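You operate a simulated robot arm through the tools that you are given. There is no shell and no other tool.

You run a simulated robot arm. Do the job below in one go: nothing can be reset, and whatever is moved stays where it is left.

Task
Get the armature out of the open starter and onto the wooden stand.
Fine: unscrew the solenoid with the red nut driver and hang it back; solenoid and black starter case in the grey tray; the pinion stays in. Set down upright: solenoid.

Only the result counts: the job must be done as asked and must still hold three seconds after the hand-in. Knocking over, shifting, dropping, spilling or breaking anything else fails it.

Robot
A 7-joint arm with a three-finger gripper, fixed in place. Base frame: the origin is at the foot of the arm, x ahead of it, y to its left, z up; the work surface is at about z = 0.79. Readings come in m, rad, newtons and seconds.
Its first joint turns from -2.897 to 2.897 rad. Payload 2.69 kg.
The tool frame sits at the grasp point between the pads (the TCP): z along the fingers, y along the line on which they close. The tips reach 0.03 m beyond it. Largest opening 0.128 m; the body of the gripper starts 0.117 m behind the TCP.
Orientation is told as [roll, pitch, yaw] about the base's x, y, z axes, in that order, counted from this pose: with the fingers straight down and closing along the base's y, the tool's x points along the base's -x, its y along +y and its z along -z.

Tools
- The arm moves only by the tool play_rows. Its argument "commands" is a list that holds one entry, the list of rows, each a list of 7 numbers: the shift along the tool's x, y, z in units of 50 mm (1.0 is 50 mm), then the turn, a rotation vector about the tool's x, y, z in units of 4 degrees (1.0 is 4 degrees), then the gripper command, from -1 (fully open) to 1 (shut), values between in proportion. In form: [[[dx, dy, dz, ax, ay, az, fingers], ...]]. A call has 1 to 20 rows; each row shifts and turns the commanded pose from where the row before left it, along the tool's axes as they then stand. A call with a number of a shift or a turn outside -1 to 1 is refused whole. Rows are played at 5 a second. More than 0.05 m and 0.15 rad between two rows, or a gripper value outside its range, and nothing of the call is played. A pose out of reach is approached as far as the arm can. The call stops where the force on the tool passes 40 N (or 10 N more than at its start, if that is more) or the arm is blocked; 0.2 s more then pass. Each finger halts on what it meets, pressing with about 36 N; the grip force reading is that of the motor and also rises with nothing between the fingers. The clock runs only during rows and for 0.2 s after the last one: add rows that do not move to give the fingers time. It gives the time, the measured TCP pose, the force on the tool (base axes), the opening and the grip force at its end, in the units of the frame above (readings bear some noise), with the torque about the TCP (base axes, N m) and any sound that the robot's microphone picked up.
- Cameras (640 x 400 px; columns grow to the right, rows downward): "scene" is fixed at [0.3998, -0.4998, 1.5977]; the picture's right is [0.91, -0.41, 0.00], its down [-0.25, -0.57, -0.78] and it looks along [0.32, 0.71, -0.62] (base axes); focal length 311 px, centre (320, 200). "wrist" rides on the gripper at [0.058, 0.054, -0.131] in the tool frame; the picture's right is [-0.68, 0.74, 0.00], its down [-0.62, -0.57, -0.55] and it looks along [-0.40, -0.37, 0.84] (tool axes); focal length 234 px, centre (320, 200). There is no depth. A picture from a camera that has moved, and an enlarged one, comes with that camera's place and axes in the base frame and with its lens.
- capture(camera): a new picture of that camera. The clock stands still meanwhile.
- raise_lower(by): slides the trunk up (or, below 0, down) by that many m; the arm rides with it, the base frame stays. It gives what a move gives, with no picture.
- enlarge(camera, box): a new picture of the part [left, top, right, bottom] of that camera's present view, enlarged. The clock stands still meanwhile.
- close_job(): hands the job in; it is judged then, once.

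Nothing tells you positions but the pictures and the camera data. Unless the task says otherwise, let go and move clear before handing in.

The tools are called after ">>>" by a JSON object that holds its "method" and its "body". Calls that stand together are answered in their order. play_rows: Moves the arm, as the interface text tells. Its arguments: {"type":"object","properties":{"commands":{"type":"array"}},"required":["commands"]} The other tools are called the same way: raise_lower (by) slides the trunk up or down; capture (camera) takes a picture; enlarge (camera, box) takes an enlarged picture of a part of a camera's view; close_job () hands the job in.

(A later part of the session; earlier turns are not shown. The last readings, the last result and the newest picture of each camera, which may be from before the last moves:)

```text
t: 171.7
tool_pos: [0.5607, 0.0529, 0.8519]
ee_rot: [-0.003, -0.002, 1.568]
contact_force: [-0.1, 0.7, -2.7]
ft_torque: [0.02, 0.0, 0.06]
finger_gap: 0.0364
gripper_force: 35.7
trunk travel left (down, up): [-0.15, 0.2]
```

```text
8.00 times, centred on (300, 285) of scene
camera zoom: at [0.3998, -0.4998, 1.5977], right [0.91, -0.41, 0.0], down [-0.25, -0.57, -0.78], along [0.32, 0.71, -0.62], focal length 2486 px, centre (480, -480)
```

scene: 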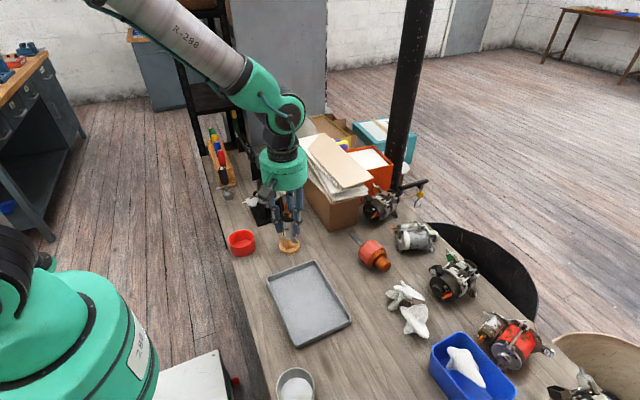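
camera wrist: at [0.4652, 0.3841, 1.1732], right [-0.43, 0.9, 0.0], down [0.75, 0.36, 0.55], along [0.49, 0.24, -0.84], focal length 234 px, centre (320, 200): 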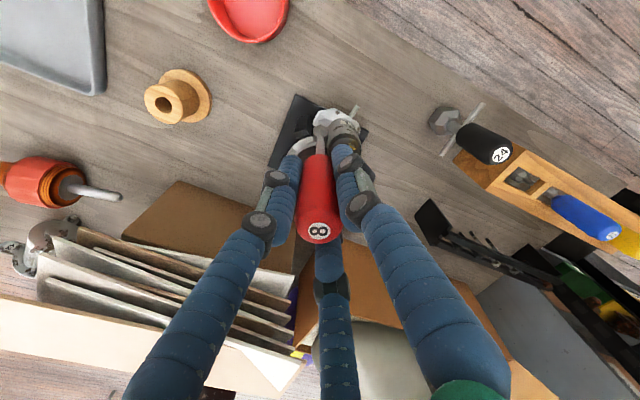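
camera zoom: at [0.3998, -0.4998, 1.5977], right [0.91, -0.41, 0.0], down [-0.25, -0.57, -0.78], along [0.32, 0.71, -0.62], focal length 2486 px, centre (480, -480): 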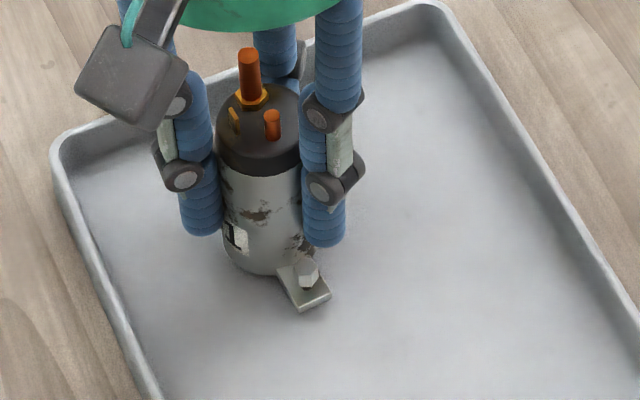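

Very near the tray floor now. A few more 1 mm steps.

>>> {"method": "play_rows", "body": {"commands": [[[0, 0, 0.02, 0, 0, 0, 1], [0, 0, 0.02, 0, 0, 0, 1], [0, 0, 0, 0, 0, 0, 1]]]}}

>>> {"method": "play_rows", "body": {"commands": [[[0, 0, 0.02, 0, 0, 0, 1], [0, 0, 0.02, 0, 0, 0, 1], [0, 0, 0, 0, 0, 0, 1]]]}}

```text
t: 172.5
tool_pos: [0.5598, 0.0515, 0.851]
ee_rot: [-0.001, -0.001, 1.567]
contact_force: [-0.3, -0.1, -3.3]
ft_torque: [0.01, -0.02, 0.01]
finger_gap: 0.0365
gripper_force: 36.2
trunk travel left (down, up): [-0.15, 0.2]
```

```text
t: 173.3
tool_pos: [0.5605, 0.0504, 0.851]
ee_rot: [-0.001, -0.002, 1.567]
contact_force: [-0.2, -1.1, -3.2]
ft_torque: [-0.02, 0.0, 0.01]
finger_gap: 0.0367
gripper_force: 35.7
trunk travel left (down, up): [-0.15, 0.2]
```

Still not touching by the force reading. Continuing down.

>>> {"method": "play_rows", "body": {"commands": [[[0, 0, 0.03, 0, 0, 0, 1], [0, 0, 0.03, 0, 0, 0, 1], [0, 0, 0, 0, 0, 0, 1]]]}}

>>> {"method": "enlarge", "body": {"camera": "scene", "box": [280, 270, 320, 305]}}

```text
t: 174.1
tool_pos: [0.5602, 0.0507, 0.8463]
ee_rot: [0.001, -0.002, 1.568]
contact_force: [-0.4, 0.0, -4.0]
ft_torque: [0.03, -0.03, 0.01]
finger_gap: 0.0365
gripper_force: 35.9
trunk travel left (down, up): [-0.15, 0.2]
```

```text
11.43 times, centred on (300, 288) of scene
camera zoom: at [0.3998, -0.4998, 1.5977], right [0.91, -0.41, 0.0], down [-0.25, -0.57, -0.78], along [0.32, 0.71, -0.62], focal length 3551 px, centre (549, -800)
```

zoom: 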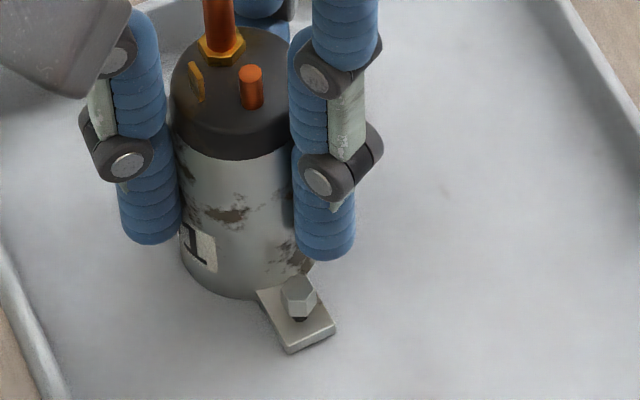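

No contact force yet. Continuing in 1 mm steps.

>>> {"method": "play_rows", "body": {"commands": [[[0, 0, 0.02, 0, 0, 0, 1], [0, 0, 0.02, 0, 0, 0, 1], [0, 0, 0, 0, 0, 0, 1]]]}}

>>> {"method": "play_rows", "body": {"commands": [[[0, 0, 0.02, 0, 0, 0, 1], [0, 0, 0.02, 0, 0, 0, 1], [0, 0, 0, 0, 0, 0, 1]]]}}

```text
t: 174.9
tool_pos: [0.5603, 0.0502, 0.8459]
ee_rot: [-0.001, -0.003, 1.566]
contact_force: [-0.9, -5.0, 14.0]
ft_torque: [-0.35, 0.23, 0.05]
finger_gap: 0.0364
gripper_force: 35.6
trunk travel left (down, up): [-0.15, 0.2]
```

```text
t: 175.7
tool_pos: [0.5598, 0.0504, 0.8427]
ee_rot: [-0.003, -0.001, 1.565]
contact_force: [-5.1, 6.6, 30.1]
ft_torque: [0.31, 0.21, 0.01]
finger_gap: 0.0365
gripper_force: 36.0
trunk travel left (down, up): [-0.15, 0.2]
```

It touched down at about 0.846 and the second step pressed a bit more. I'll ease up until the load is small, then release.

>>> {"method": "play_rows", "body": {"commands": [[[0, 0, -0.04, 0, 0, 0, 1], [0, 0, 0, 0, 0, 0, 1]]]}}

>>> {"method": "enlarge", "body": {"camera": "scene", "box": [280, 270, 320, 305]}}

```text
t: 176.3
tool_pos: [0.5601, 0.0501, 0.8439]
ee_rot: [0.001, -0.002, 1.569]
contact_force: [-0.1, -1.5, 0.7]
ft_torque: [-0.06, -0.03, 0.0]
finger_gap: 0.0367
gripper_force: 36.2
trunk travel left (down, up): [-0.15, 0.2]
```

```text
11.43 times, centred on (300, 288) of scene
camera zoom: at [0.3998, -0.4998, 1.5977], right [0.91, -0.41, 0.0], down [-0.25, -0.57, -0.78], along [0.32, 0.71, -0.62], focal length 3551 px, centre (549, -800)
```

zoom: 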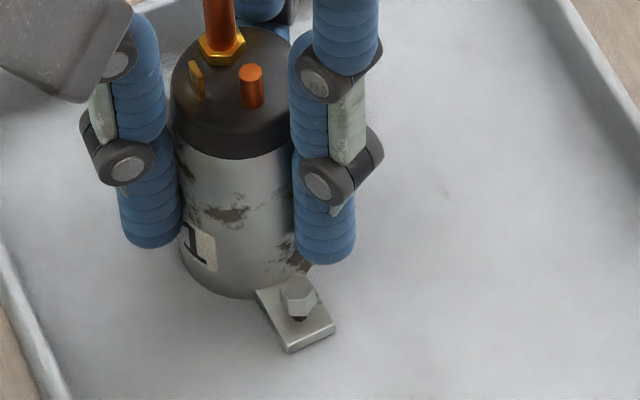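

The solenoid rests on the tray floor with hardly any load. I'll open the jaws gently.

>>> {"method": "play_rows", "body": {"commands": [[[0, 0, 0, 0, 0, 0, 0.4], [0, 0, 0, 0, 0, 0, 0.3], [0, 0, 0, 0, 0, 0, 0.2], [0, 0, 0, 0, 0, 0, 0.05], [0, 0, 0, 0, 0, 0, 0.05]]]}}

>>> {"method": "enlarge", "body": {"camera": "scene", "box": [275, 260, 325, 305]}}

>>> {"method": "enlarge", "body": {"camera": "wrist", "box": [160, 40, 480, 240]}}

```text
t: 177.5
tool_pos: [0.5614, 0.0505, 0.8458]
ee_rot: [-0.001, -0.002, 1.566]
contact_force: [0.6, -0.2, 0.1]
ft_torque: [-0.01, 0.0, -0.01]
finger_gap: 0.0609
gripper_force: 0.0
trunk travel left (down, up): [-0.15, 0.2]
```

```text
8.89 times, centred on (300, 282) of scene
camera zoom: at [0.3998, -0.4998, 1.5977], right [0.91, -0.41, 0.0], down [-0.25, -0.57, -0.78], along [0.32, 0.71, -0.62], focal length 2762 px, centre (498, -533)
```

zoom: 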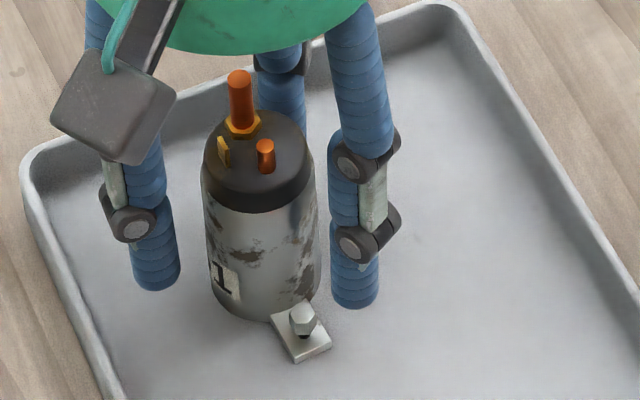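

```text
2.00 times, centred on (320, 140) of wrist
camera zoom: at [0.5059, -0.0068, 0.9762], right [-0.73, 0.68, 0.0], down [0.57, 0.61, 0.55], along [0.37, 0.4, -0.83], focal length 468 px, centre (320, 320)
```

zoom: 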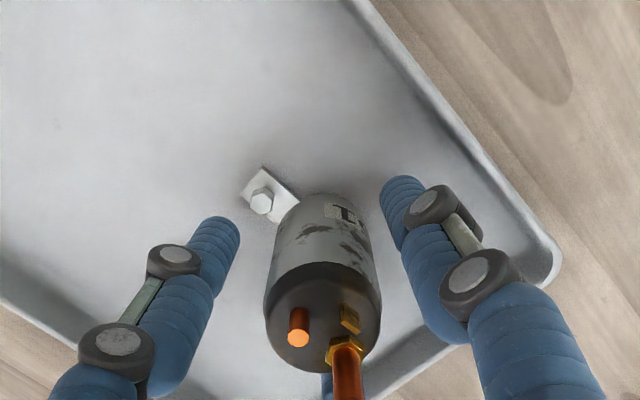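

The solenoid stands upright in the tray. I'll rise straight up and move above the case.

>>> {"method": "play_rows", "body": {"commands": [[[0, 0, -0.5, 0, 0, 0, 0.05], [0, 0, -0.9, 0, 0, 0, 0.05], [0, 0, -0.9, 0, 0, 0, 0.05], [0, 0, -0.9, 0, 0, 0, 0.05], [0, 0, -0.9, 0, 0, 0, 0.05], [0, 0, -0.5, 0, 0, 0, -0.4], [-0.978, -0.0975, 0, 0, 0, 0, -0.4], [-0.978, -0.0975, 0, 0, 0, 0, -0.4], [-0.978, -0.0975, 0, 0, 0, 0, -0.4], [-0.978, -0.0975, 0, 0, 0, 0, -0.4], [-0.978, -0.0975, 0, 0, 0, 0, -0.4], [-0.978, -0.0975, 0, 0, 0, 0, -0.4], [-0.978, -0.0975, 0, 0, 0, 0, -0.4], [-0.978, -0.0975, 0, 0, 0, 0, -0.4], [0, 0, 0, 0, 0, 0, -0.4], [0, 0, 0, 0, 0, 0, -0.4]]]}}

>>> {"method": "enlarge", "body": {"camera": "scene", "box": [240, 220, 360, 350]}}

>>> {"method": "enlarge", "body": {"camera": "wrist", "box": [240, 60, 400, 200]}}

>>> {"method": "enlarge", "body": {"camera": "scene", "box": [245, 165, 295, 225]}}

```text
t: 180.9
tool_pos: [0.5996, 0.4419, 1.0728]
ee_rot: [-0.002, -0.003, 1.568]
contact_force: [0.0, 0.3, 0.7]
ft_torque: [-0.05, -0.02, 0.0]
finger_gap: 0.0897
gripper_force: 0.1
trunk travel left (down, up): [-0.15, 0.2]
```

```text
3.08 times, centred on (300, 285) of scene
camera zoom: at [0.3998, -0.4998, 1.5977], right [0.91, -0.41, 0.0], down [-0.25, -0.57, -0.78], along [0.32, 0.71, -0.62], focal length 956 px, centre (382, -62)
```

zoom: 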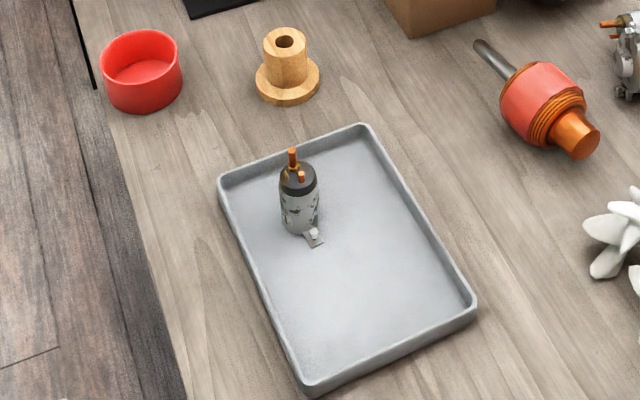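

```text
2.86 times, centred on (320, 130) of wrist
camera zoom: at [0.545, 0.3853, 1.2047], right [-0.73, 0.68, 0.0], down [0.57, 0.61, 0.55], along [0.37, 0.4, -0.83], focal length 669 px, centre (320, 400)
```

zoom: 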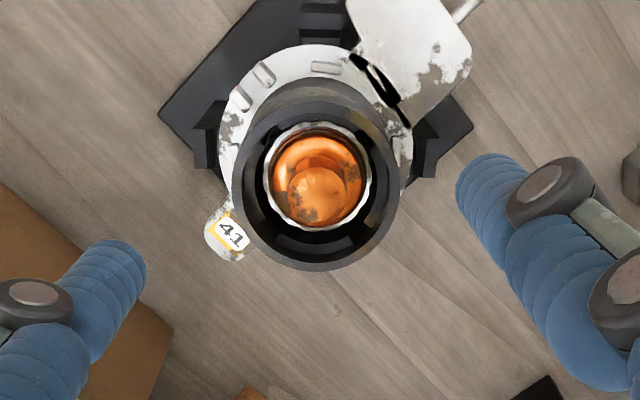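

```text
6.67 times, centred on (270, 195) of scene
camera zoom: at [0.3998, -0.4998, 1.5977], right [0.91, -0.41, 0.0], down [-0.25, -0.57, -0.78], along [0.32, 0.71, -0.62], focal length 2072 px, centre (653, 233)
```

zoom: 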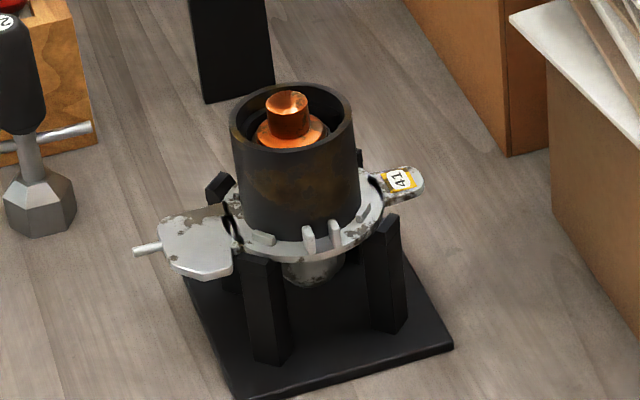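

The case's axis is about 2 mm toward −y from the hand. I'll correct, and come down around it in steps.

>>> {"method": "play_rows", "body": {"commands": [[[0.04, 0.006, 0, 0, 0, 0, -0.4], [0, 0, 0.8, 0, 0, 0, -0.4], [0, 0, 0.8, 0, 0, 0, -0.4], [0, 0, 0.4, 0, 0, 0, -0.4], [0, 0, 0, 0, 0, 0, -0.4]]]}}

>>> {"method": "enlarge", "body": {"camera": "wrist", "box": [220, 80, 420, 240]}}

>>> {"method": "enlarge", "body": {"camera": "scene", "box": [240, 140, 310, 220]}}

```text
t: 182.1
tool_pos: [0.6007, 0.4435, 0.9736]
ee_rot: [-0.002, -0.002, 1.567]
contact_force: [-0.2, 0.6, -0.1]
ft_torque: [-0.03, -0.01, 0.04]
finger_gap: 0.0895
gripper_force: 0.1
trunk travel left (down, up): [-0.15, 0.2]
```

```text
2.50 times, centred on (320, 160) of wrist
camera zoom: at [0.5455, 0.3849, 1.1052], right [-0.73, 0.68, 0.0], down [0.57, 0.61, 0.55], along [0.37, 0.4, -0.83], focal length 585 px, centre (320, 300)
```

zoom: 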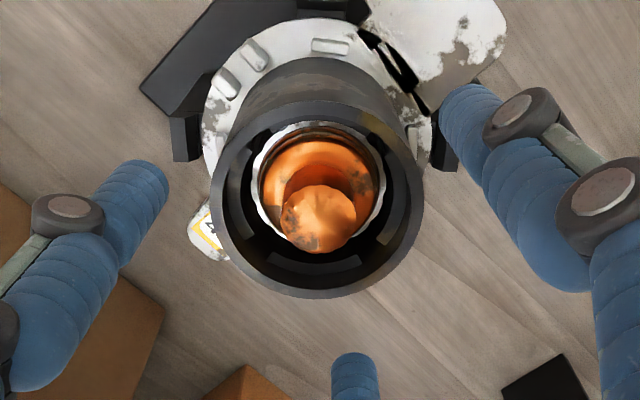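

```text
5.00 times, centred on (275, 180) of scene
camera zoom: at [0.3998, -0.4998, 1.5977], right [0.91, -0.41, 0.0], down [-0.25, -0.57, -0.78], along [0.32, 0.71, -0.62], focal length 1554 px, centre (545, 300)
```

zoom: 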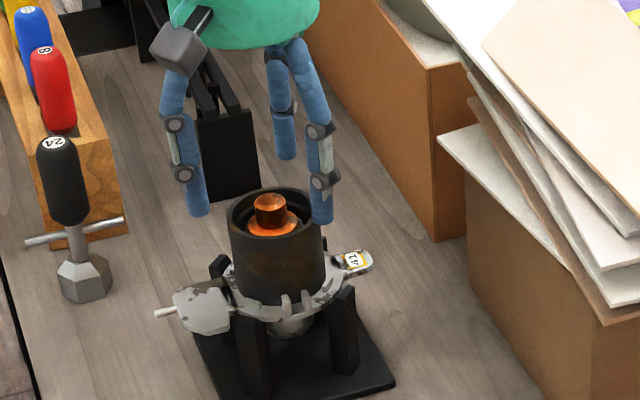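

By the earlier contact, the case rim is at z≈0.932. I'll shift about (−2, −2) mm to centre on it and descend so the tips stop at about z 0.896, above the flange tabs.

>>> {"method": "play_rows", "body": {"commands": [[[0.044, 0.04, 0, 0, 0, 0, -0.4], [0, 0, 0.3, 0, 0, 0, -0.4], [0, 0, 0.3, 0, 0, 0, -0.4], [0, 0, 0.3, 0, 0, 0, -0.4], [0, 0, 0, 0, 0, 0, -0.4]]]}}

>>> {"method": "enlarge", "body": {"camera": "wrist", "box": [220, 80, 420, 240]}}

>>> {"method": "enlarge", "body": {"camera": "scene", "box": [240, 140, 310, 220]}}

```text
t: 183.3
tool_pos: [0.5986, 0.438, 0.9305]
ee_rot: [-0.002, -0.001, 1.566]
contact_force: [0.3, -0.9, 0.4]
ft_torque: [-0.01, -0.01, -0.01]
finger_gap: 0.0896
gripper_force: 0.0
trunk travel left (down, up): [-0.15, 0.2]
```

```text
2.50 times, centred on (320, 160) of wrist
camera zoom: at [0.5435, 0.3803, 1.0615], right [-0.73, 0.68, 0.0], down [0.57, 0.61, 0.55], along [0.37, 0.4, -0.83], focal length 585 px, centre (320, 300)
```

zoom: 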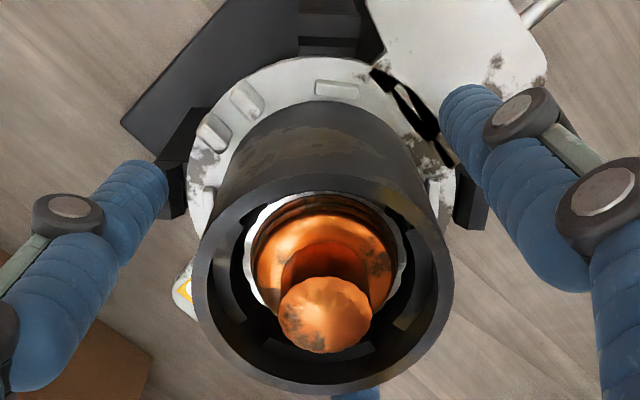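

```text
5.00 times, centred on (275, 180) of scene
camera zoom: at [0.3998, -0.4998, 1.5977], right [0.91, -0.41, 0.0], down [-0.25, -0.57, -0.78], along [0.32, 0.71, -0.62], focal length 1554 px, centre (545, 300)
```

zoom: 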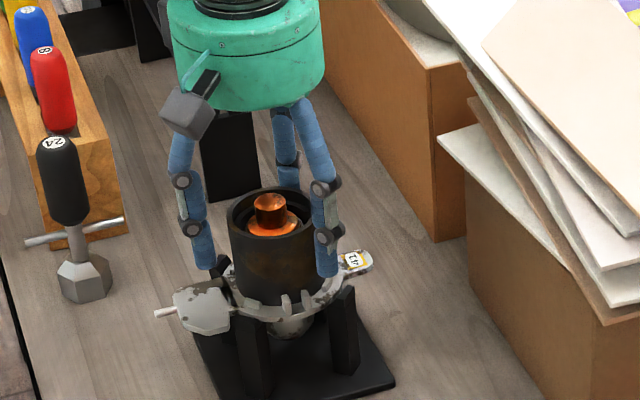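

The case is about 2 mm toward +y from the hand's axis. I'll trim this, go down 4 mm and close on it.

>>> {"method": "play_rows", "body": {"commands": [[[-0.036, 0.0, 0.08, 0, 0, 0, -0.4], [0, 0, 0, 0, 0, 0, -0.4], [0, 0, 0, 0, 0, 0, -0.1], [0, 0, 0, 0, 0, 0, 0.2], [0, 0, 0, 0, 0, 0, 1], [0, 0, 0, 0, 0, 0, 1], [0, 0, 0, 0, 0, 0, 1]]]}}

>>> {"method": "enlarge", "body": {"camera": "wrist", "box": [220, 80, 420, 240]}}

>>> {"method": "enlarge", "body": {"camera": "scene", "box": [240, 150, 300, 220]}}

```text
t: 184.9
tool_pos: [0.5995, 0.4394, 0.9278]
ee_rot: [-0.002, -0.001, 1.567]
contact_force: [2.9, 3.6, 3.1]
ft_torque: [0.13, -0.2, 0.02]
finger_gap: 0.0662
gripper_force: 36.2
trunk travel left (down, up): [-0.15, 0.2]
```

```text
2.50 times, centred on (320, 160) of wrist
camera zoom: at [0.5438, 0.3822, 1.0579], right [-0.73, 0.68, 0.0], down [0.57, 0.61, 0.55], along [0.37, 0.4, -0.83], focal length 585 px, centre (320, 300)
```

zoom: 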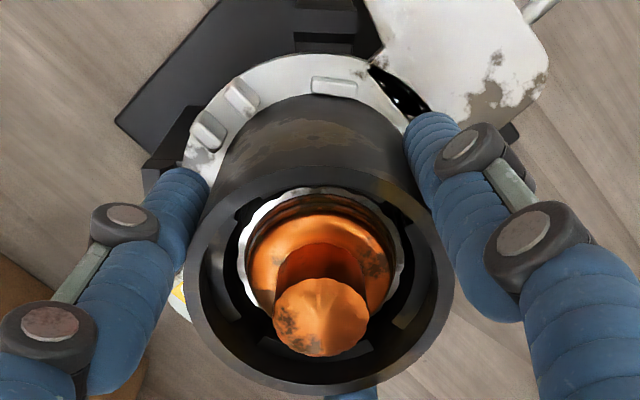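

```text
5.71 times, centred on (270, 185) of scene
camera zoom: at [0.3998, -0.4998, 1.5977], right [0.91, -0.41, 0.0], down [-0.25, -0.57, -0.78], along [0.32, 0.71, -0.62], focal length 1776 px, centre (606, 286)
```

zoom: 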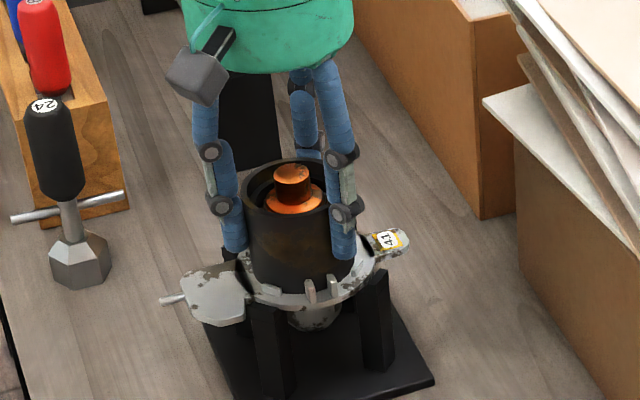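

The case is gripped at 66 mm. I'll lift slowly and watch whether the housing or armature tries to come along.

>>> {"method": "play_rows", "body": {"commands": [[[0, 0, -0.06, 0, 0, 0, 1], [0, 0, -0.06, 0, 0, 0, 1], [0, 0, -0.08, 0, 0, 0, 1], [0, 0, 0, 0, 0, 0, 1]]]}}

>>> {"method": "enlarge", "body": {"camera": "scene", "box": [240, 150, 300, 220]}}

>>> {"method": "enlarge", "body": {"camera": "wrist", "box": [220, 80, 420, 240]}}

```text
t: 185.9
tool_pos: [0.5985, 0.4398, 0.9349]
ee_rot: [0.0, -0.001, 1.567]
contact_force: [-0.3, -0.6, -6.7]
ft_torque: [0.01, 0.0, 0.02]
finger_gap: 0.0663
gripper_force: 35.8
trunk travel left (down, up): [-0.15, 0.2]
```

```text
5.71 times, centred on (270, 185) of scene
camera zoom: at [0.3998, -0.4998, 1.5977], right [0.91, -0.41, 0.0], down [-0.25, -0.57, -0.78], along [0.32, 0.71, -0.62], focal length 1776 px, centre (606, 286)
```

zoom: 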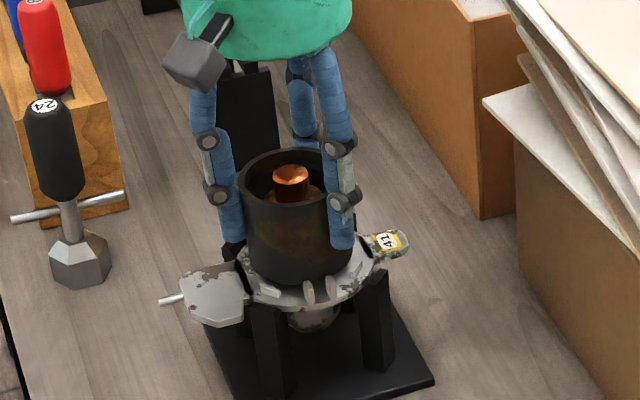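

```text
2.50 times, centred on (320, 160) of wrist
camera zoom: at [0.5435, 0.382, 1.0666], right [-0.73, 0.68, 0.0], down [0.57, 0.61, 0.55], along [0.37, 0.4, -0.84], focal length 585 px, centre (320, 300)
```

zoom: 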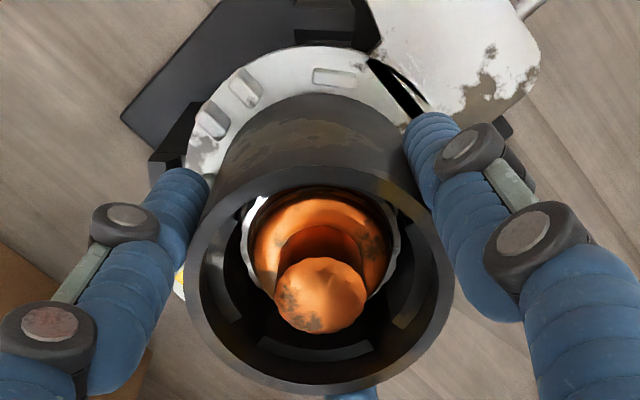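

The case comes up alone; the armature and housing stay put. I'll continue straight up in modest steps.

>>> {"method": "play_rows", "body": {"commands": [[[0, 0, -0.2, 0, 0, 0, 1], [0, 0, -0.2, 0, 0, 0, 1], [0, 0, -0.2, 0, 0, 0, 1], [0, 0, -0.2, 0, 0, 0, 1], [0, 0, 0, 0, 0, 0, 1]]]}}

>>> {"method": "enlarge", "body": {"camera": "scene", "box": [240, 140, 310, 220]}}

>>> {"method": "enlarge", "body": {"camera": "wrist", "box": [220, 80, 420, 240]}}

```text
t: 187.1
tool_pos: [0.5989, 0.4406, 0.9769]
ee_rot: [0.001, -0.002, 1.567]
contact_force: [0.1, 0.3, -6.6]
ft_torque: [-0.01, 0.01, 0.03]
finger_gap: 0.0662
gripper_force: 36.3
trunk travel left (down, up): [-0.15, 0.2]
```

```text
5.00 times, centred on (275, 180) of scene
camera zoom: at [0.3998, -0.4998, 1.5977], right [0.91, -0.41, 0.0], down [-0.25, -0.57, -0.78], along [0.32, 0.71, -0.62], focal length 1554 px, centre (545, 300)
```

zoom: 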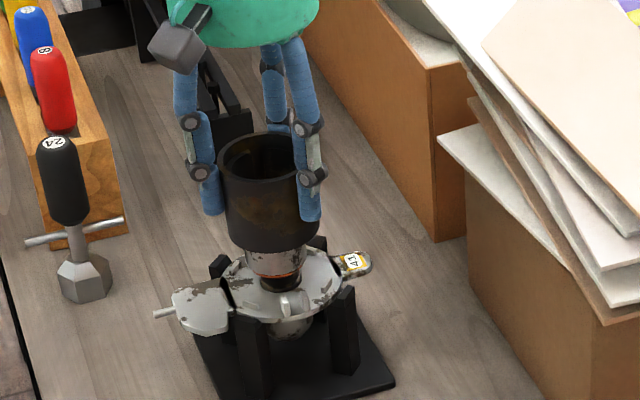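

```text
2.50 times, centred on (320, 160) of wrist
camera zoom: at [0.5445, 0.3824, 1.1081], right [-0.73, 0.68, 0.0], down [0.57, 0.61, 0.55], along [0.37, 0.4, -0.84], focal length 585 px, centre (320, 300)
```

zoom: 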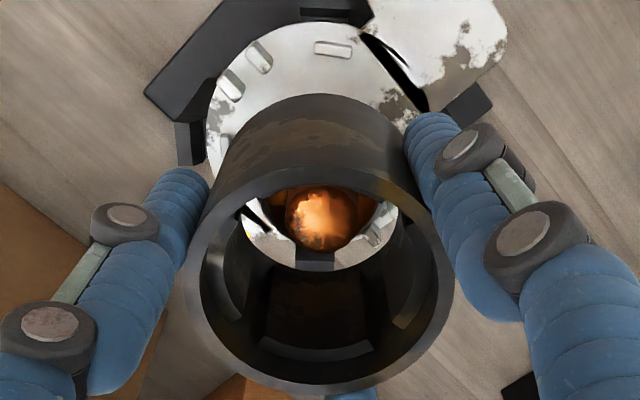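

The armature's core is showing below the rising case. I'll lift until the case clears its top.

>>> {"method": "play_rows", "body": {"commands": [[[0, 0, -0.3, 0, 0, 0, 1], [0, 0, -0.4, 0, 0, 0, 1], [0, 0, -0.4, 0, 0, 0, 1], [0, 0, -0.5, 0, 0, 0, 1], [0, 0, -0.6, 0, 0, 0, 1], [0, 0, 0, 0, 0, 0, 1]]]}}

>>> {"method": "enlarge", "body": {"camera": "scene", "box": [230, 110, 310, 225]}}

>>> {"method": "enlarge", "body": {"camera": "scene", "box": [250, 175, 295, 220]}}

```text
t: 188.5
tool_pos: [0.5957, 0.4386, 1.0885]
ee_rot: [0.0, -0.003, 1.567]
contact_force: [0.0, -0.3, -5.6]
ft_torque: [0.03, -0.01, 0.01]
finger_gap: 0.0663
gripper_force: 35.8
trunk travel left (down, up): [-0.15, 0.2]
```

```text
3.48 times, centred on (270, 168) of scene
camera zoom: at [0.3998, -0.4998, 1.5977], right [0.91, -0.41, 0.0], down [-0.25, -0.57, -0.78], along [0.32, 0.71, -0.62], focal length 1081 px, centre (494, 313)
```

zoom: 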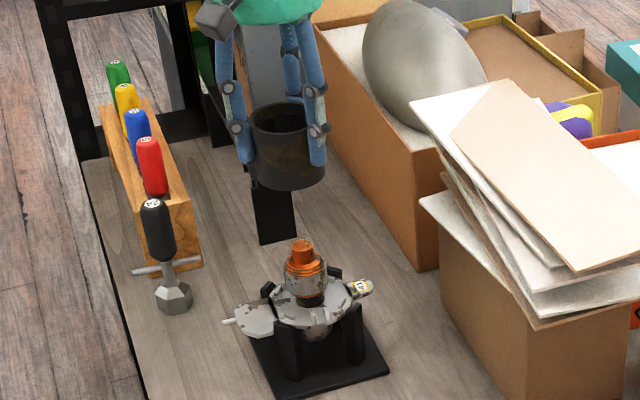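

```text
8.89 times, centred on (272, 198) of scene
camera zoom: at [0.3998, -0.4998, 1.5977], right [0.91, -0.41, 0.0], down [-0.25, -0.57, -0.78], along [0.32, 0.71, -0.62], focal length 2762 px, centre (742, 222)
```

zoom: 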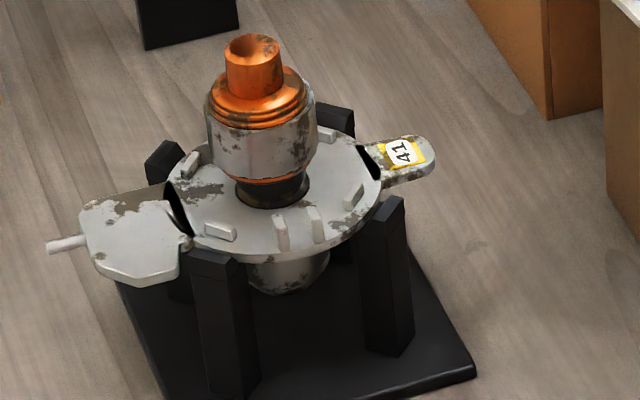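

The case is clear and the armature stands bare in the housing. I'll carry the case to the free end of the tray.

>>> {"method": "play_rows", "body": {"commands": [[[0.99, -0.009, 0, 0, 0, 0, 1], [0.99, -0.009, 0, 0, 0, 0, 1], [0.99, -0.009, 0, 0, 0, 0, 1], [0.99, -0.009, 0, 0, 0, 0, 1], [0.99, -0.009, 0, 0, 0, 0, 1], [0.99, -0.009, 0, 0, 0, 0, 1], [0.99, -0.009, 0, 0, 0, 0, 1], [0.99, -0.009, 0, 0, 0, 0, 1], [0.99, -0.009, 0, 0, 0, 0, 1], [0.99, -0.009, 0, 0, 0, 0, 1], [0, 0, 0, 0, 0, 0, 1], [0, 0, 0, 0, 0, 0, 1]]]}}

>>> {"method": "enlarge", "body": {"camera": "wrist", "box": [160, 20, 480, 240]}}

>>> {"method": "capture", "body": {"camera": "scene"}}

```text
t: 191.1
tool_pos: [0.5981, -0.0575, 1.0888]
ee_rot: [0.0, -0.001, 1.567]
contact_force: [-0.3, 0.8, -7.1]
ft_torque: [-0.02, -0.02, 0.01]
finger_gap: 0.0662
gripper_force: 35.9
trunk travel left (down, up): [-0.15, 0.2]
```

```text
1.82 times, centred on (320, 130) of wrist
camera zoom: at [0.5424, -0.1149, 1.219], right [-0.73, 0.68, 0.0], down [0.57, 0.61, 0.55], along [0.37, 0.4, -0.84], focal length 426 px, centre (320, 327)
```

zoom: 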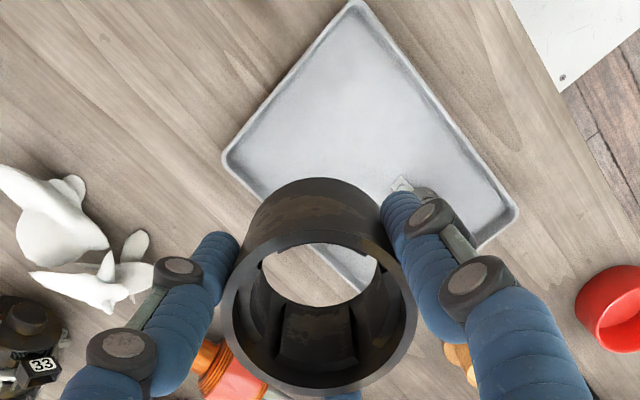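

```text
taken
```

scene: 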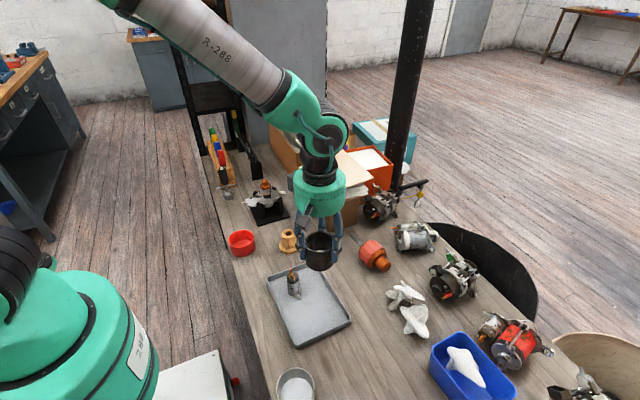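

The landing spot is inside the tray with about 60 mm to the nearest walls and 100 mm to the solenoid. Lowering the case now.

>>> {"method": "play_rows", "body": {"commands": [[[0, 0, 0.8, 0, 0, 0, 1], [0, 0, 0.9, 0, 0, 0, 1], [0, 0, 0.9, 0, 0, 0, 1], [0, 0, 0.8, 0, 0, 0, 1], [0, 0, 0.6, 0, 0, 0, 1], [0, 0, 0.3, 0, 0, 0, 1], [0, 0, 0, 0, 0, 0, 1]]]}}

>>> {"method": "enlarge", "body": {"camera": "scene", "box": [250, 220, 370, 350]}}

>>> {"method": "enlarge", "body": {"camera": "wrist", "box": [160, 20, 480, 240]}}

```text
t: 192.7
tool_pos: [0.5998, -0.0531, 0.8718]
ee_rot: [-0.003, -0.001, 1.567]
contact_force: [-0.5, 0.0, -7.4]
ft_torque: [0.01, 0.02, 0.0]
finger_gap: 0.0664
gripper_force: 36.0
trunk travel left (down, up): [-0.15, 0.2]
```

```text
3.08 times, centred on (310, 285) of scene
camera zoom: at [0.3998, -0.4998, 1.5977], right [0.91, -0.41, 0.0], down [-0.25, -0.57, -0.78], along [0.32, 0.71, -0.62], focal length 956 px, centre (351, -62)
```

zoom: 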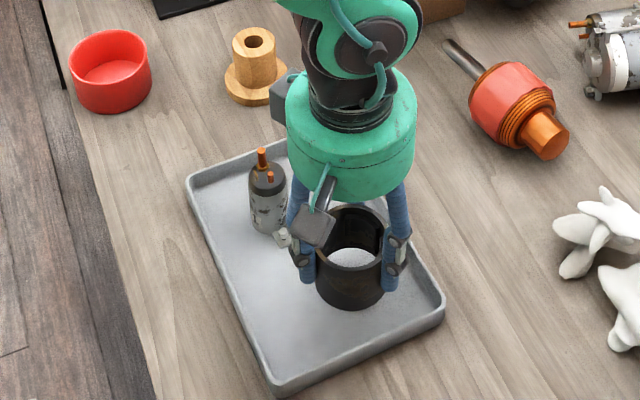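

```text
1.82 times, centred on (320, 130) of wrist
camera zoom: at [0.5451, -0.1116, 1.0034], right [-0.73, 0.68, 0.0], down [0.57, 0.61, 0.55], along [0.37, 0.4, -0.83], focal length 426 px, centre (320, 327)
```

zoom: 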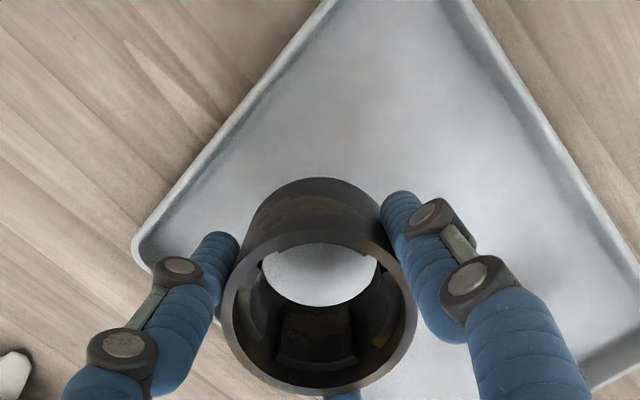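

About 2 cm to go. I'll lower in smaller steps until it touches.

>>> {"method": "play_rows", "body": {"commands": [[[0, 0, 0.12, 0, 0, 0, 1], [0, 0, 0.1, 0, 0, 0, 1], [0, 0, 0.04, 0, 0, 0, 1], [0, 0, 0, 0, 0, 0, 1]]]}}

```text
t: 193.7
tool_pos: [0.6006, -0.0538, 0.8582]
ee_rot: [0.0, -0.002, 1.566]
contact_force: [-0.2, 0.3, -7.8]
ft_torque: [0.0, 0.04, 0.03]
finger_gap: 0.0665
gripper_force: 36.5
trunk travel left (down, up): [-0.15, 0.2]
```

The case is still hanging free at TCP 0.858. I'll go on in 1.5 mm steps, checking each time.

>>> {"method": "play_rows", "body": {"commands": [[[0, 0, 0.03, 0, 0, 0, 1], [0, 0, 0.03, 0, 0, 0, 1], [0, 0, 0, 0, 0, 0, 1]]]}}

```text
t: 194.5
tool_pos: [0.6003, -0.0551, 0.8544]
ee_rot: [0.001, -0.003, 1.567]
contact_force: [-0.3, -1.0, -6.9]
ft_torque: [-0.02, 0.01, -0.04]
finger_gap: 0.0664
gripper_force: 36.4
trunk travel left (down, up): [-0.15, 0.2]
```

Still free. Continuing the same way.

>>> {"method": "play_rows", "body": {"commands": [[[0, 0, 0.03, 0, 0, 0, 1], [0, 0, 0.03, 0, 0, 0, 1], [0, 0, 0, 0, 0, 0, 1]]]}}

>>> {"method": "enlarge", "body": {"camera": "scene", "box": [290, 280, 350, 330]}}

```text
t: 195.3
tool_pos: [0.6028, -0.0556, 0.8514]
ee_rot: [0.0, -0.002, 1.568]
contact_force: [-0.4, -0.2, -6.9]
ft_torque: [-0.01, -0.02, -0.02]
finger_gap: 0.0665
gripper_force: 36.3
trunk travel left (down, up): [-0.15, 0.2]
```

```text
8.00 times, centred on (320, 305) of scene
camera zoom: at [0.3998, -0.4998, 1.5977], right [0.91, -0.41, 0.0], down [-0.25, -0.57, -0.78], along [0.32, 0.71, -0.62], focal length 2486 px, centre (320, -640)
```

zoom: 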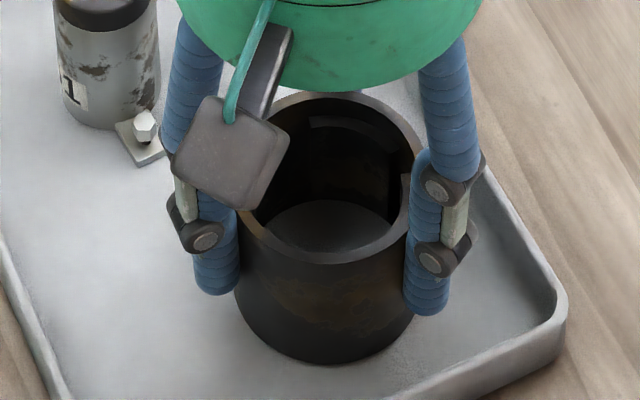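

The case looks almost down. I'll take a few more 1 mm steps.

>>> {"method": "play_rows", "body": {"commands": [[[0, 0, 0.02, 0, 0, 0, 1], [0, 0, 0.02, 0, 0, 0, 1], [0, 0, 0, 0, 0, 0, 1]]]}}

```text
t: 196.1
tool_pos: [0.6014, -0.0551, 0.8503]
ee_rot: [0.0, -0.002, 1.567]
contact_force: [-0.6, -0.6, -6.4]
ft_torque: [0.0, 0.01, -0.01]
finger_gap: 0.0662
gripper_force: 35.7
trunk travel left (down, up): [-0.15, 0.2]
```

>>> {"method": "play_rows", "body": {"commands": [[[0, 0, 0.02, 0, 0, 0, 1], [0, 0, 0.02, 0, 0, 0, 1], [0, 0, 0, 0, 0, 0, 1]]]}}

```text
t: 196.9
tool_pos: [0.6009, -0.0554, 0.8487]
ee_rot: [-0.005, -0.001, 1.567]
contact_force: [-1.4, 9.2, 20.4]
ft_torque: [0.41, 0.6, -0.13]
finger_gap: 0.0664
gripper_force: 36.0
trunk travel left (down, up): [-0.15, 0.2]
```

It has touched down. I'll take off the load and open the jaws.

>>> {"method": "play_rows", "body": {"commands": [[[0, 0, -0.018, 0, 0, 0, 1], [0, 0, 0, 0, 0, 0, 1], [0, 0, 0, 0, 0, 0, -0.05], [0, 0, 0, 0, 0, 0, -0.12], [0, 0, 0, 0, 0, 0, -0.22], [0, 0, 0, 0, 0, 0, -0.22]]]}}

>>> {"method": "enlarge", "body": {"camera": "scene", "box": [290, 270, 350, 330]}}

>>> {"method": "enlarge", "body": {"camera": "wrist", "box": [160, 40, 480, 260]}}

```text
t: 198.3
tool_pos: [0.6004, -0.0561, 0.8481]
ee_rot: [-0.001, -0.002, 1.567]
contact_force: [-0.5, 1.0, 0.1]
ft_torque: [0.02, 0.01, -0.01]
finger_gap: 0.078
gripper_force: 0.1
trunk travel left (down, up): [-0.15, 0.2]
```

```text
6.67 times, centred on (320, 300) of scene
camera zoom: at [0.3998, -0.4998, 1.5977], right [0.91, -0.41, 0.0], down [-0.25, -0.57, -0.78], along [0.32, 0.71, -0.62], focal length 2072 px, centre (320, -467)
```

zoom: 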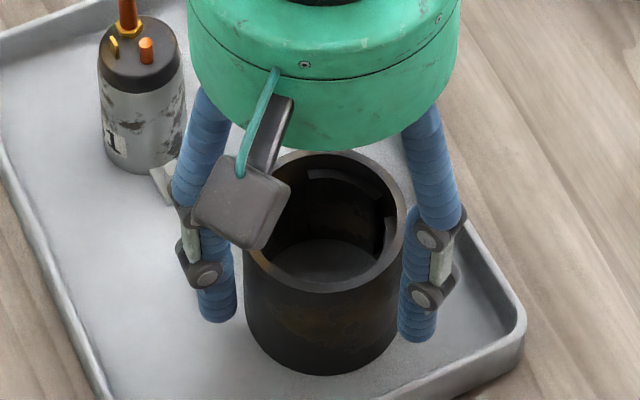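

```text
1.82 times, centred on (320, 150) of wrist
camera zoom: at [0.5451, -0.1138, 0.9795], right [-0.73, 0.68, 0.0], down [0.57, 0.61, 0.55], along [0.37, 0.4, -0.84], focal length 426 px, centre (320, 291)
```

zoom: 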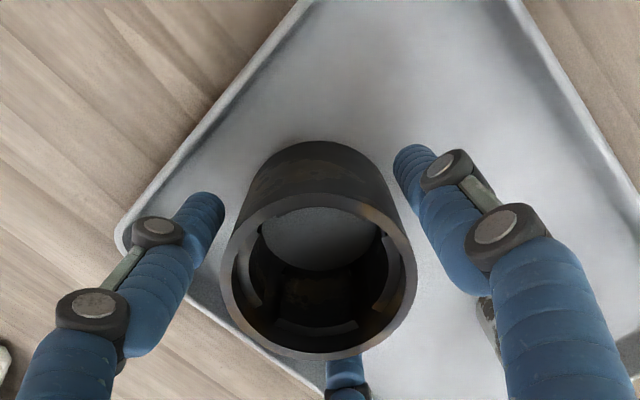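

The case stands in the tray. I'll rise straight up and go back to the armature.

>>> {"method": "play_rows", "body": {"commands": [[[0, 0, -0.4, 0, 0, 0, -0.22], [0, 0, -0.8, 0, 0, 0, -0.22], [0, 0, -0.9, 0, 0, 0, -0.22], [0, 0, -0.9, 0, 0, 0, -0.22], [0, 0, -0.9, 0, 0, 0, -0.22], [0, 0, -0.6, 0, 0, 0, -0.22], [-0.991, 0.008, 0, 0, 0, 0, -0.22], [-0.991, 0.008, 0, 0, 0, 0, -0.22], [-0.991, 0.008, 0, 0, 0, 0, -0.22], [-0.991, 0.008, 0, 0, 0, 0, -0.22], [-0.991, 0.008, 0, 0, 0, 0, -0.22], [-0.991, 0.008, 0, 0, 0, 0, -0.22], [-0.991, 0.008, 0, 0, 0, 0, -0.22], [-0.991, 0.008, 0, 0, 0, 0, -0.22], [-0.991, 0.008, 0, 0, 0, 0, -0.22], [-0.991, 0.008, 0, 0, 0, 0, -0.22], [0, 0, 0, 0, 0, 0, -0.22], [0, 0, 0, 0, 0, 0, -0.22]]]}}

>>> {"method": "enlarge", "body": {"camera": "scene", "box": [240, 220, 360, 350]}}

>>> {"method": "enlarge", "body": {"camera": "wrist", "box": [250, 60, 390, 190]}}

>>> {"method": "enlarge", "body": {"camera": "scene", "box": [250, 175, 290, 215]}}

```text
t: 202.1
tool_pos: [0.5963, 0.4411, 1.0783]
ee_rot: [-0.001, -0.001, 1.567]
contact_force: [-0.4, 0.4, 0.2]
ft_torque: [0.06, -0.01, -0.03]
finger_gap: 0.0781
gripper_force: 0.0
trunk travel left (down, up): [-0.15, 0.2]
```

```text
3.08 times, centred on (300, 285) of scene
camera zoom: at [0.3998, -0.4998, 1.5977], right [0.91, -0.41, 0.0], down [-0.25, -0.57, -0.78], along [0.32, 0.71, -0.62], focal length 956 px, centre (382, -62)
```

zoom: 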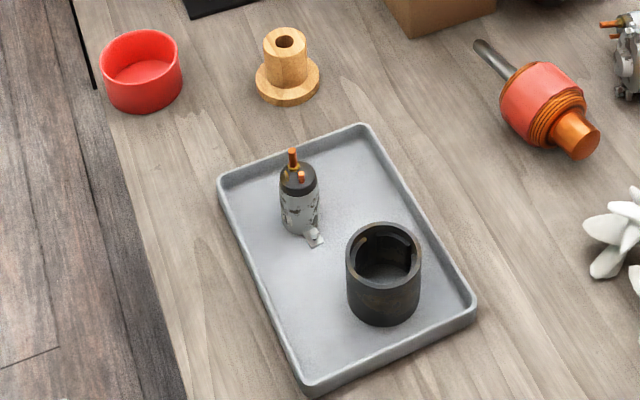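

```text
3.08 times, centred on (320, 125) of wrist
camera zoom: at [0.5421, 0.3838, 1.2088], right [-0.73, 0.68, 0.0], down [0.57, 0.61, 0.55], along [0.37, 0.4, -0.83], focal length 720 px, centre (320, 431)
```

zoom: 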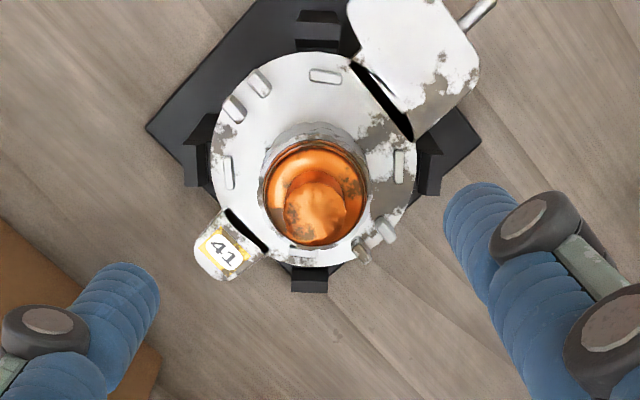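

```text
10.00 times, centred on (270, 195) of scene
camera zoom: at [0.3998, -0.4998, 1.5977], right [0.91, -0.41, 0.0], down [-0.25, -0.57, -0.78], along [0.32, 0.71, -0.62], focal length 3107 px, centre (820, 250)
```

zoom: 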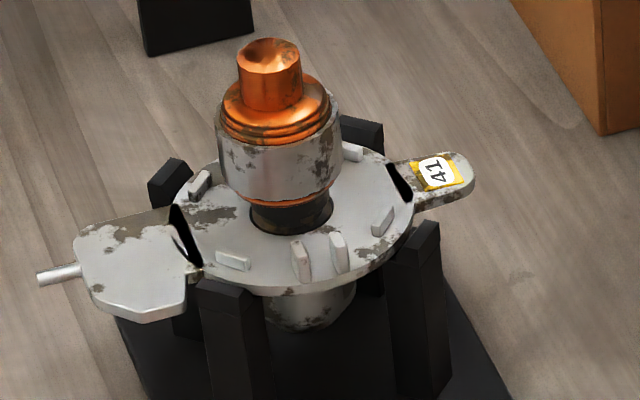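

The tray holds the solenoid upright and the case. Next I'll descend on the armature to grip its steel core, which spans roughly z 0.887–0.912.

>>> {"method": "play_rows", "body": {"commands": [[[0.04, 0.008, 0, 0, 0, 0, 0.0], [0, 0, 0.8, 0, 0, 0, 0.0], [0, 0, 0.8, 0, 0, 0, 0.0], [0, 0, 0.6, 0, 0, 0, 0.0], [0, 0, 0.2, 0, 0, 0, 0.0], [0, 0, 0, 0, 0, 0, 0.0]]]}}

>>> {"method": "enlarge", "body": {"camera": "wrist", "box": [240, 80, 400, 220]}}

>>> {"method": "enlarge", "body": {"camera": "scene", "box": [240, 150, 300, 220]}}

```text
t: 203.5
tool_pos: [0.5985, 0.4378, 0.9536]
ee_rot: [-0.003, -0.001, 1.567]
contact_force: [-0.6, -0.2, 0.0]
ft_torque: [0.02, 0.0, -0.01]
finger_gap: 0.0641
gripper_force: 0.1
trunk travel left (down, up): [-0.15, 0.2]
```

```text
2.86 times, centred on (320, 150) of wrist
camera zoom: at [0.5439, 0.3807, 1.0853], right [-0.73, 0.68, 0.0], down [0.57, 0.61, 0.55], along [0.37, 0.4, -0.83], focal length 669 px, centre (320, 343)
```

zoom: 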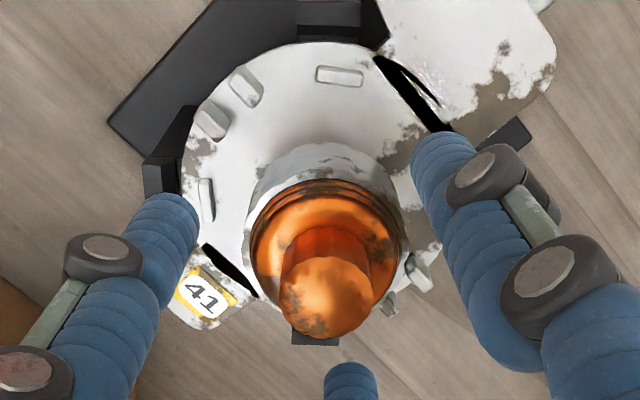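

```text
5.71 times, centred on (270, 185) of scene
camera zoom: at [0.3998, -0.4998, 1.5977], right [0.91, -0.41, 0.0], down [-0.25, -0.57, -0.78], along [0.32, 0.71, -0.62], focal length 1776 px, centre (606, 286)
```

zoom: 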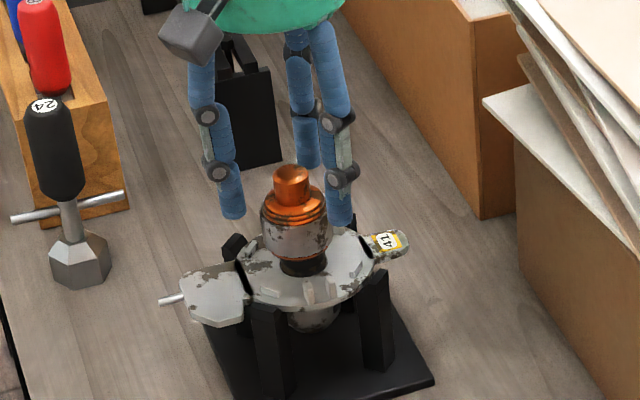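

The armature is about 2 mm toward −x from the hand's axis. I'll trim that and descend to the core.

>>> {"method": "play_rows", "body": {"commands": [[[-0.01, 0.04, 0, 0, 0, 0, 0.0], [0, 0, 0.25, 0, 0, 0, 0.0], [0, 0, 0.25, 0, 0, 0, 0.0], [0, 0, 0.18, 0, 0, 0, 0.0], [0, 0, 0, 0, 0, 0, 0.0]]]}}

>>> {"method": "enlarge", "body": {"camera": "wrist", "box": [240, 80, 400, 220]}}

>>> {"method": "enlarge", "body": {"camera": "scene", "box": [250, 165, 290, 215]}}

```text
t: 204.7
tool_pos: [0.596, 0.4381, 0.918]
ee_rot: [-0.001, -0.002, 1.568]
contact_force: [-0.5, 0.4, 0.9]
ft_torque: [0.01, 0.01, -0.01]
finger_gap: 0.0639
gripper_force: 0.0
trunk travel left (down, up): [-0.15, 0.2]
```

```text
2.86 times, centred on (320, 150) of wrist
camera zoom: at [0.541, 0.3808, 1.0501], right [-0.73, 0.68, 0.0], down [0.57, 0.61, 0.55], along [0.37, 0.4, -0.84], focal length 669 px, centre (320, 343)
```

zoom: 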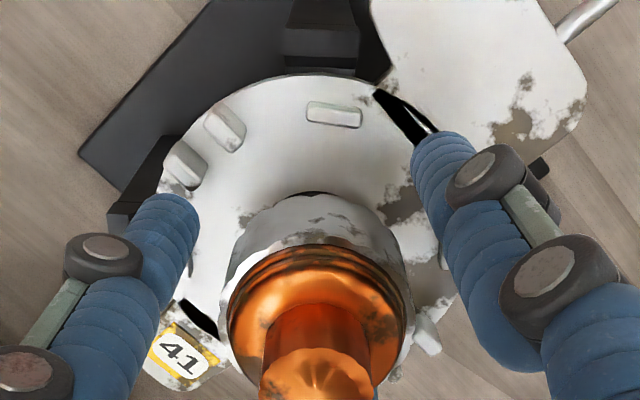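

```text
8.00 times, centred on (270, 190) of scene
camera zoom: at [0.3998, -0.4998, 1.5977], right [0.91, -0.41, 0.0], down [-0.25, -0.57, -0.78], along [0.32, 0.71, -0.62], focal length 2486 px, centre (720, 280)
```

zoom: 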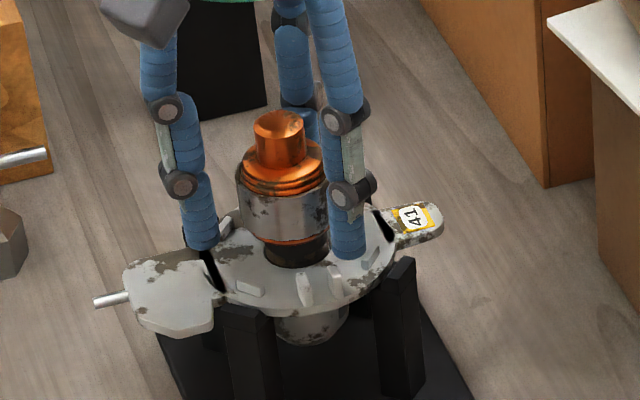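

The jaws surround the core without contact. I'll close on it.

>>> {"method": "play_rows", "body": {"commands": [[[0, 0, 0, 0, 0, 0, 0.2], [0, 0, 0, 0, 0, 0, 0.4], [0, 0, 0, 0, 0, 0, 1], [0, 0, 0, 0, 0, 0, 1], [0, 0, 0, 0, 0, 0, 1]]]}}

>>> {"method": "enlarge", "body": {"camera": "scene", "box": [250, 165, 290, 215]}}

>>> {"method": "enlarge", "body": {"camera": "wrist", "box": [240, 80, 400, 220]}}

```text
t: 205.9
tool_pos: [0.5963, 0.4389, 0.9192]
ee_rot: [-0.003, -0.001, 1.567]
contact_force: [3.6, 1.8, 3.2]
ft_torque: [0.14, -0.21, 0.0]
finger_gap: 0.045
gripper_force: 36.3
trunk travel left (down, up): [-0.15, 0.2]
```

```text
8.00 times, centred on (270, 190) of scene
camera zoom: at [0.3998, -0.4998, 1.5977], right [0.91, -0.41, 0.0], down [-0.25, -0.57, -0.78], along [0.32, 0.71, -0.62], focal length 2486 px, centre (720, 280)
```

zoom: 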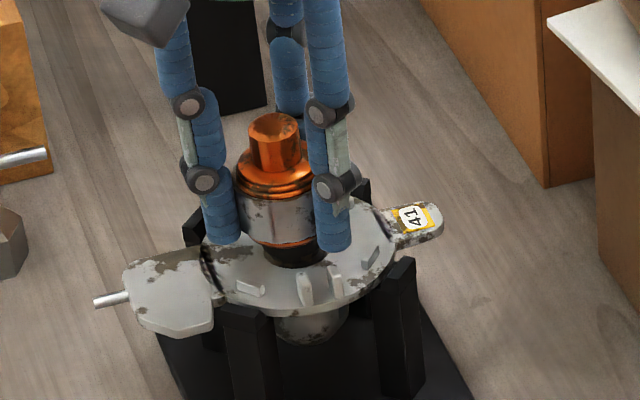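

```text
2.86 times, centred on (320, 150) of wrist
camera zoom: at [0.5412, 0.3809, 1.0505], right [-0.73, 0.68, 0.0], down [0.57, 0.61, 0.55], along [0.37, 0.4, -0.83], focal length 669 px, centre (320, 343)
```

zoom: 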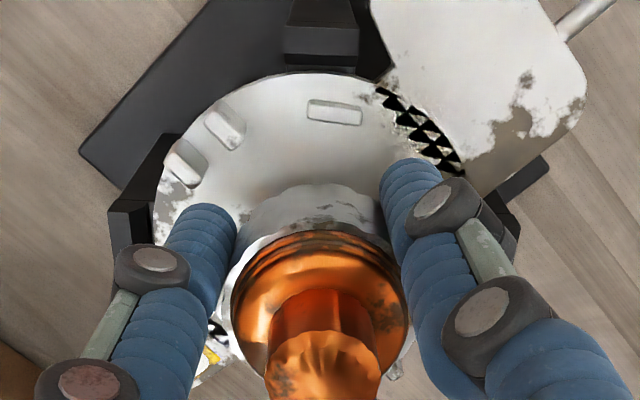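

The armature is gripped at 45 mm with a small side load. I'll relieve that, then lift slowly and watch that the black pinion stays in the housing.

>>> {"method": "play_rows", "body": {"commands": [[[-0.014, -0.024, 0, 0, 0, 0, 1], [0, 0, 0, 0, 0, 0, 1], [0, 0, -0.06, 0, 0, 0, 1], [0, 0, -0.06, 0, 0, 0, 1], [0, 0, -0.08, 0, 0, 0, 1], [0, 0, 0, 0, 0, 0, 1]]]}}

>>> {"method": "enlarge", "body": {"camera": "scene", "box": [250, 165, 290, 215]}}

>>> {"method": "enlarge", "body": {"camera": "wrist", "box": [240, 80, 400, 220]}}

```text
t: 207.3
tool_pos: [0.5966, 0.4384, 0.9294]
ee_rot: [0.0, -0.003, 1.568]
contact_force: [0.0, 0.6, -5.3]
ft_torque: [0.0, 0.01, 0.03]
finger_gap: 0.0449
gripper_force: 36.2
trunk travel left (down, up): [-0.15, 0.2]
```

```text
8.00 times, centred on (270, 190) of scene
camera zoom: at [0.3998, -0.4998, 1.5977], right [0.91, -0.41, 0.0], down [-0.25, -0.57, -0.78], along [0.32, 0.71, -0.62], focal length 2486 px, centre (720, 280)
```

zoom: 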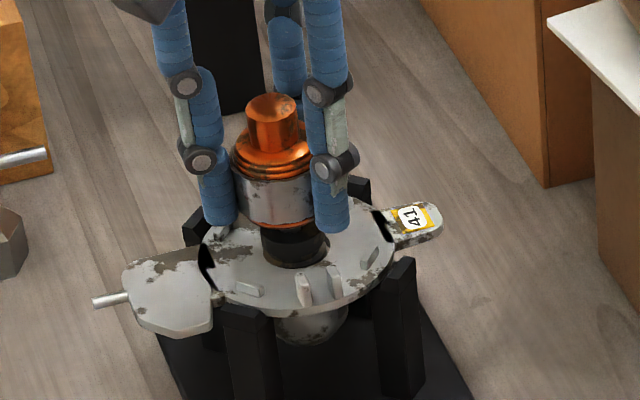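

```text
2.86 times, centred on (320, 150) of wrist
camera zoom: at [0.5418, 0.3821, 1.0609], right [-0.73, 0.68, 0.0], down [0.57, 0.61, 0.55], along [0.37, 0.4, -0.84], focal length 669 px, centre (320, 343)
```

zoom: 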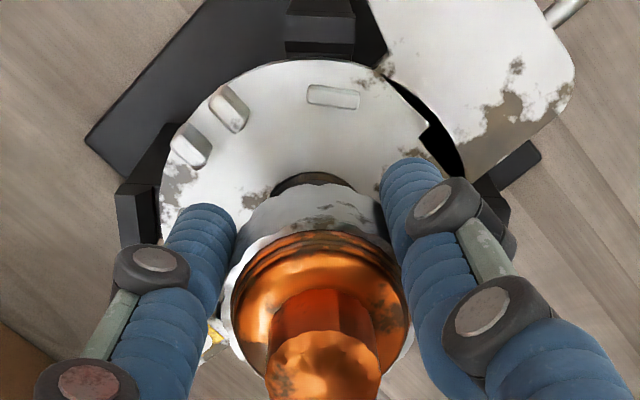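

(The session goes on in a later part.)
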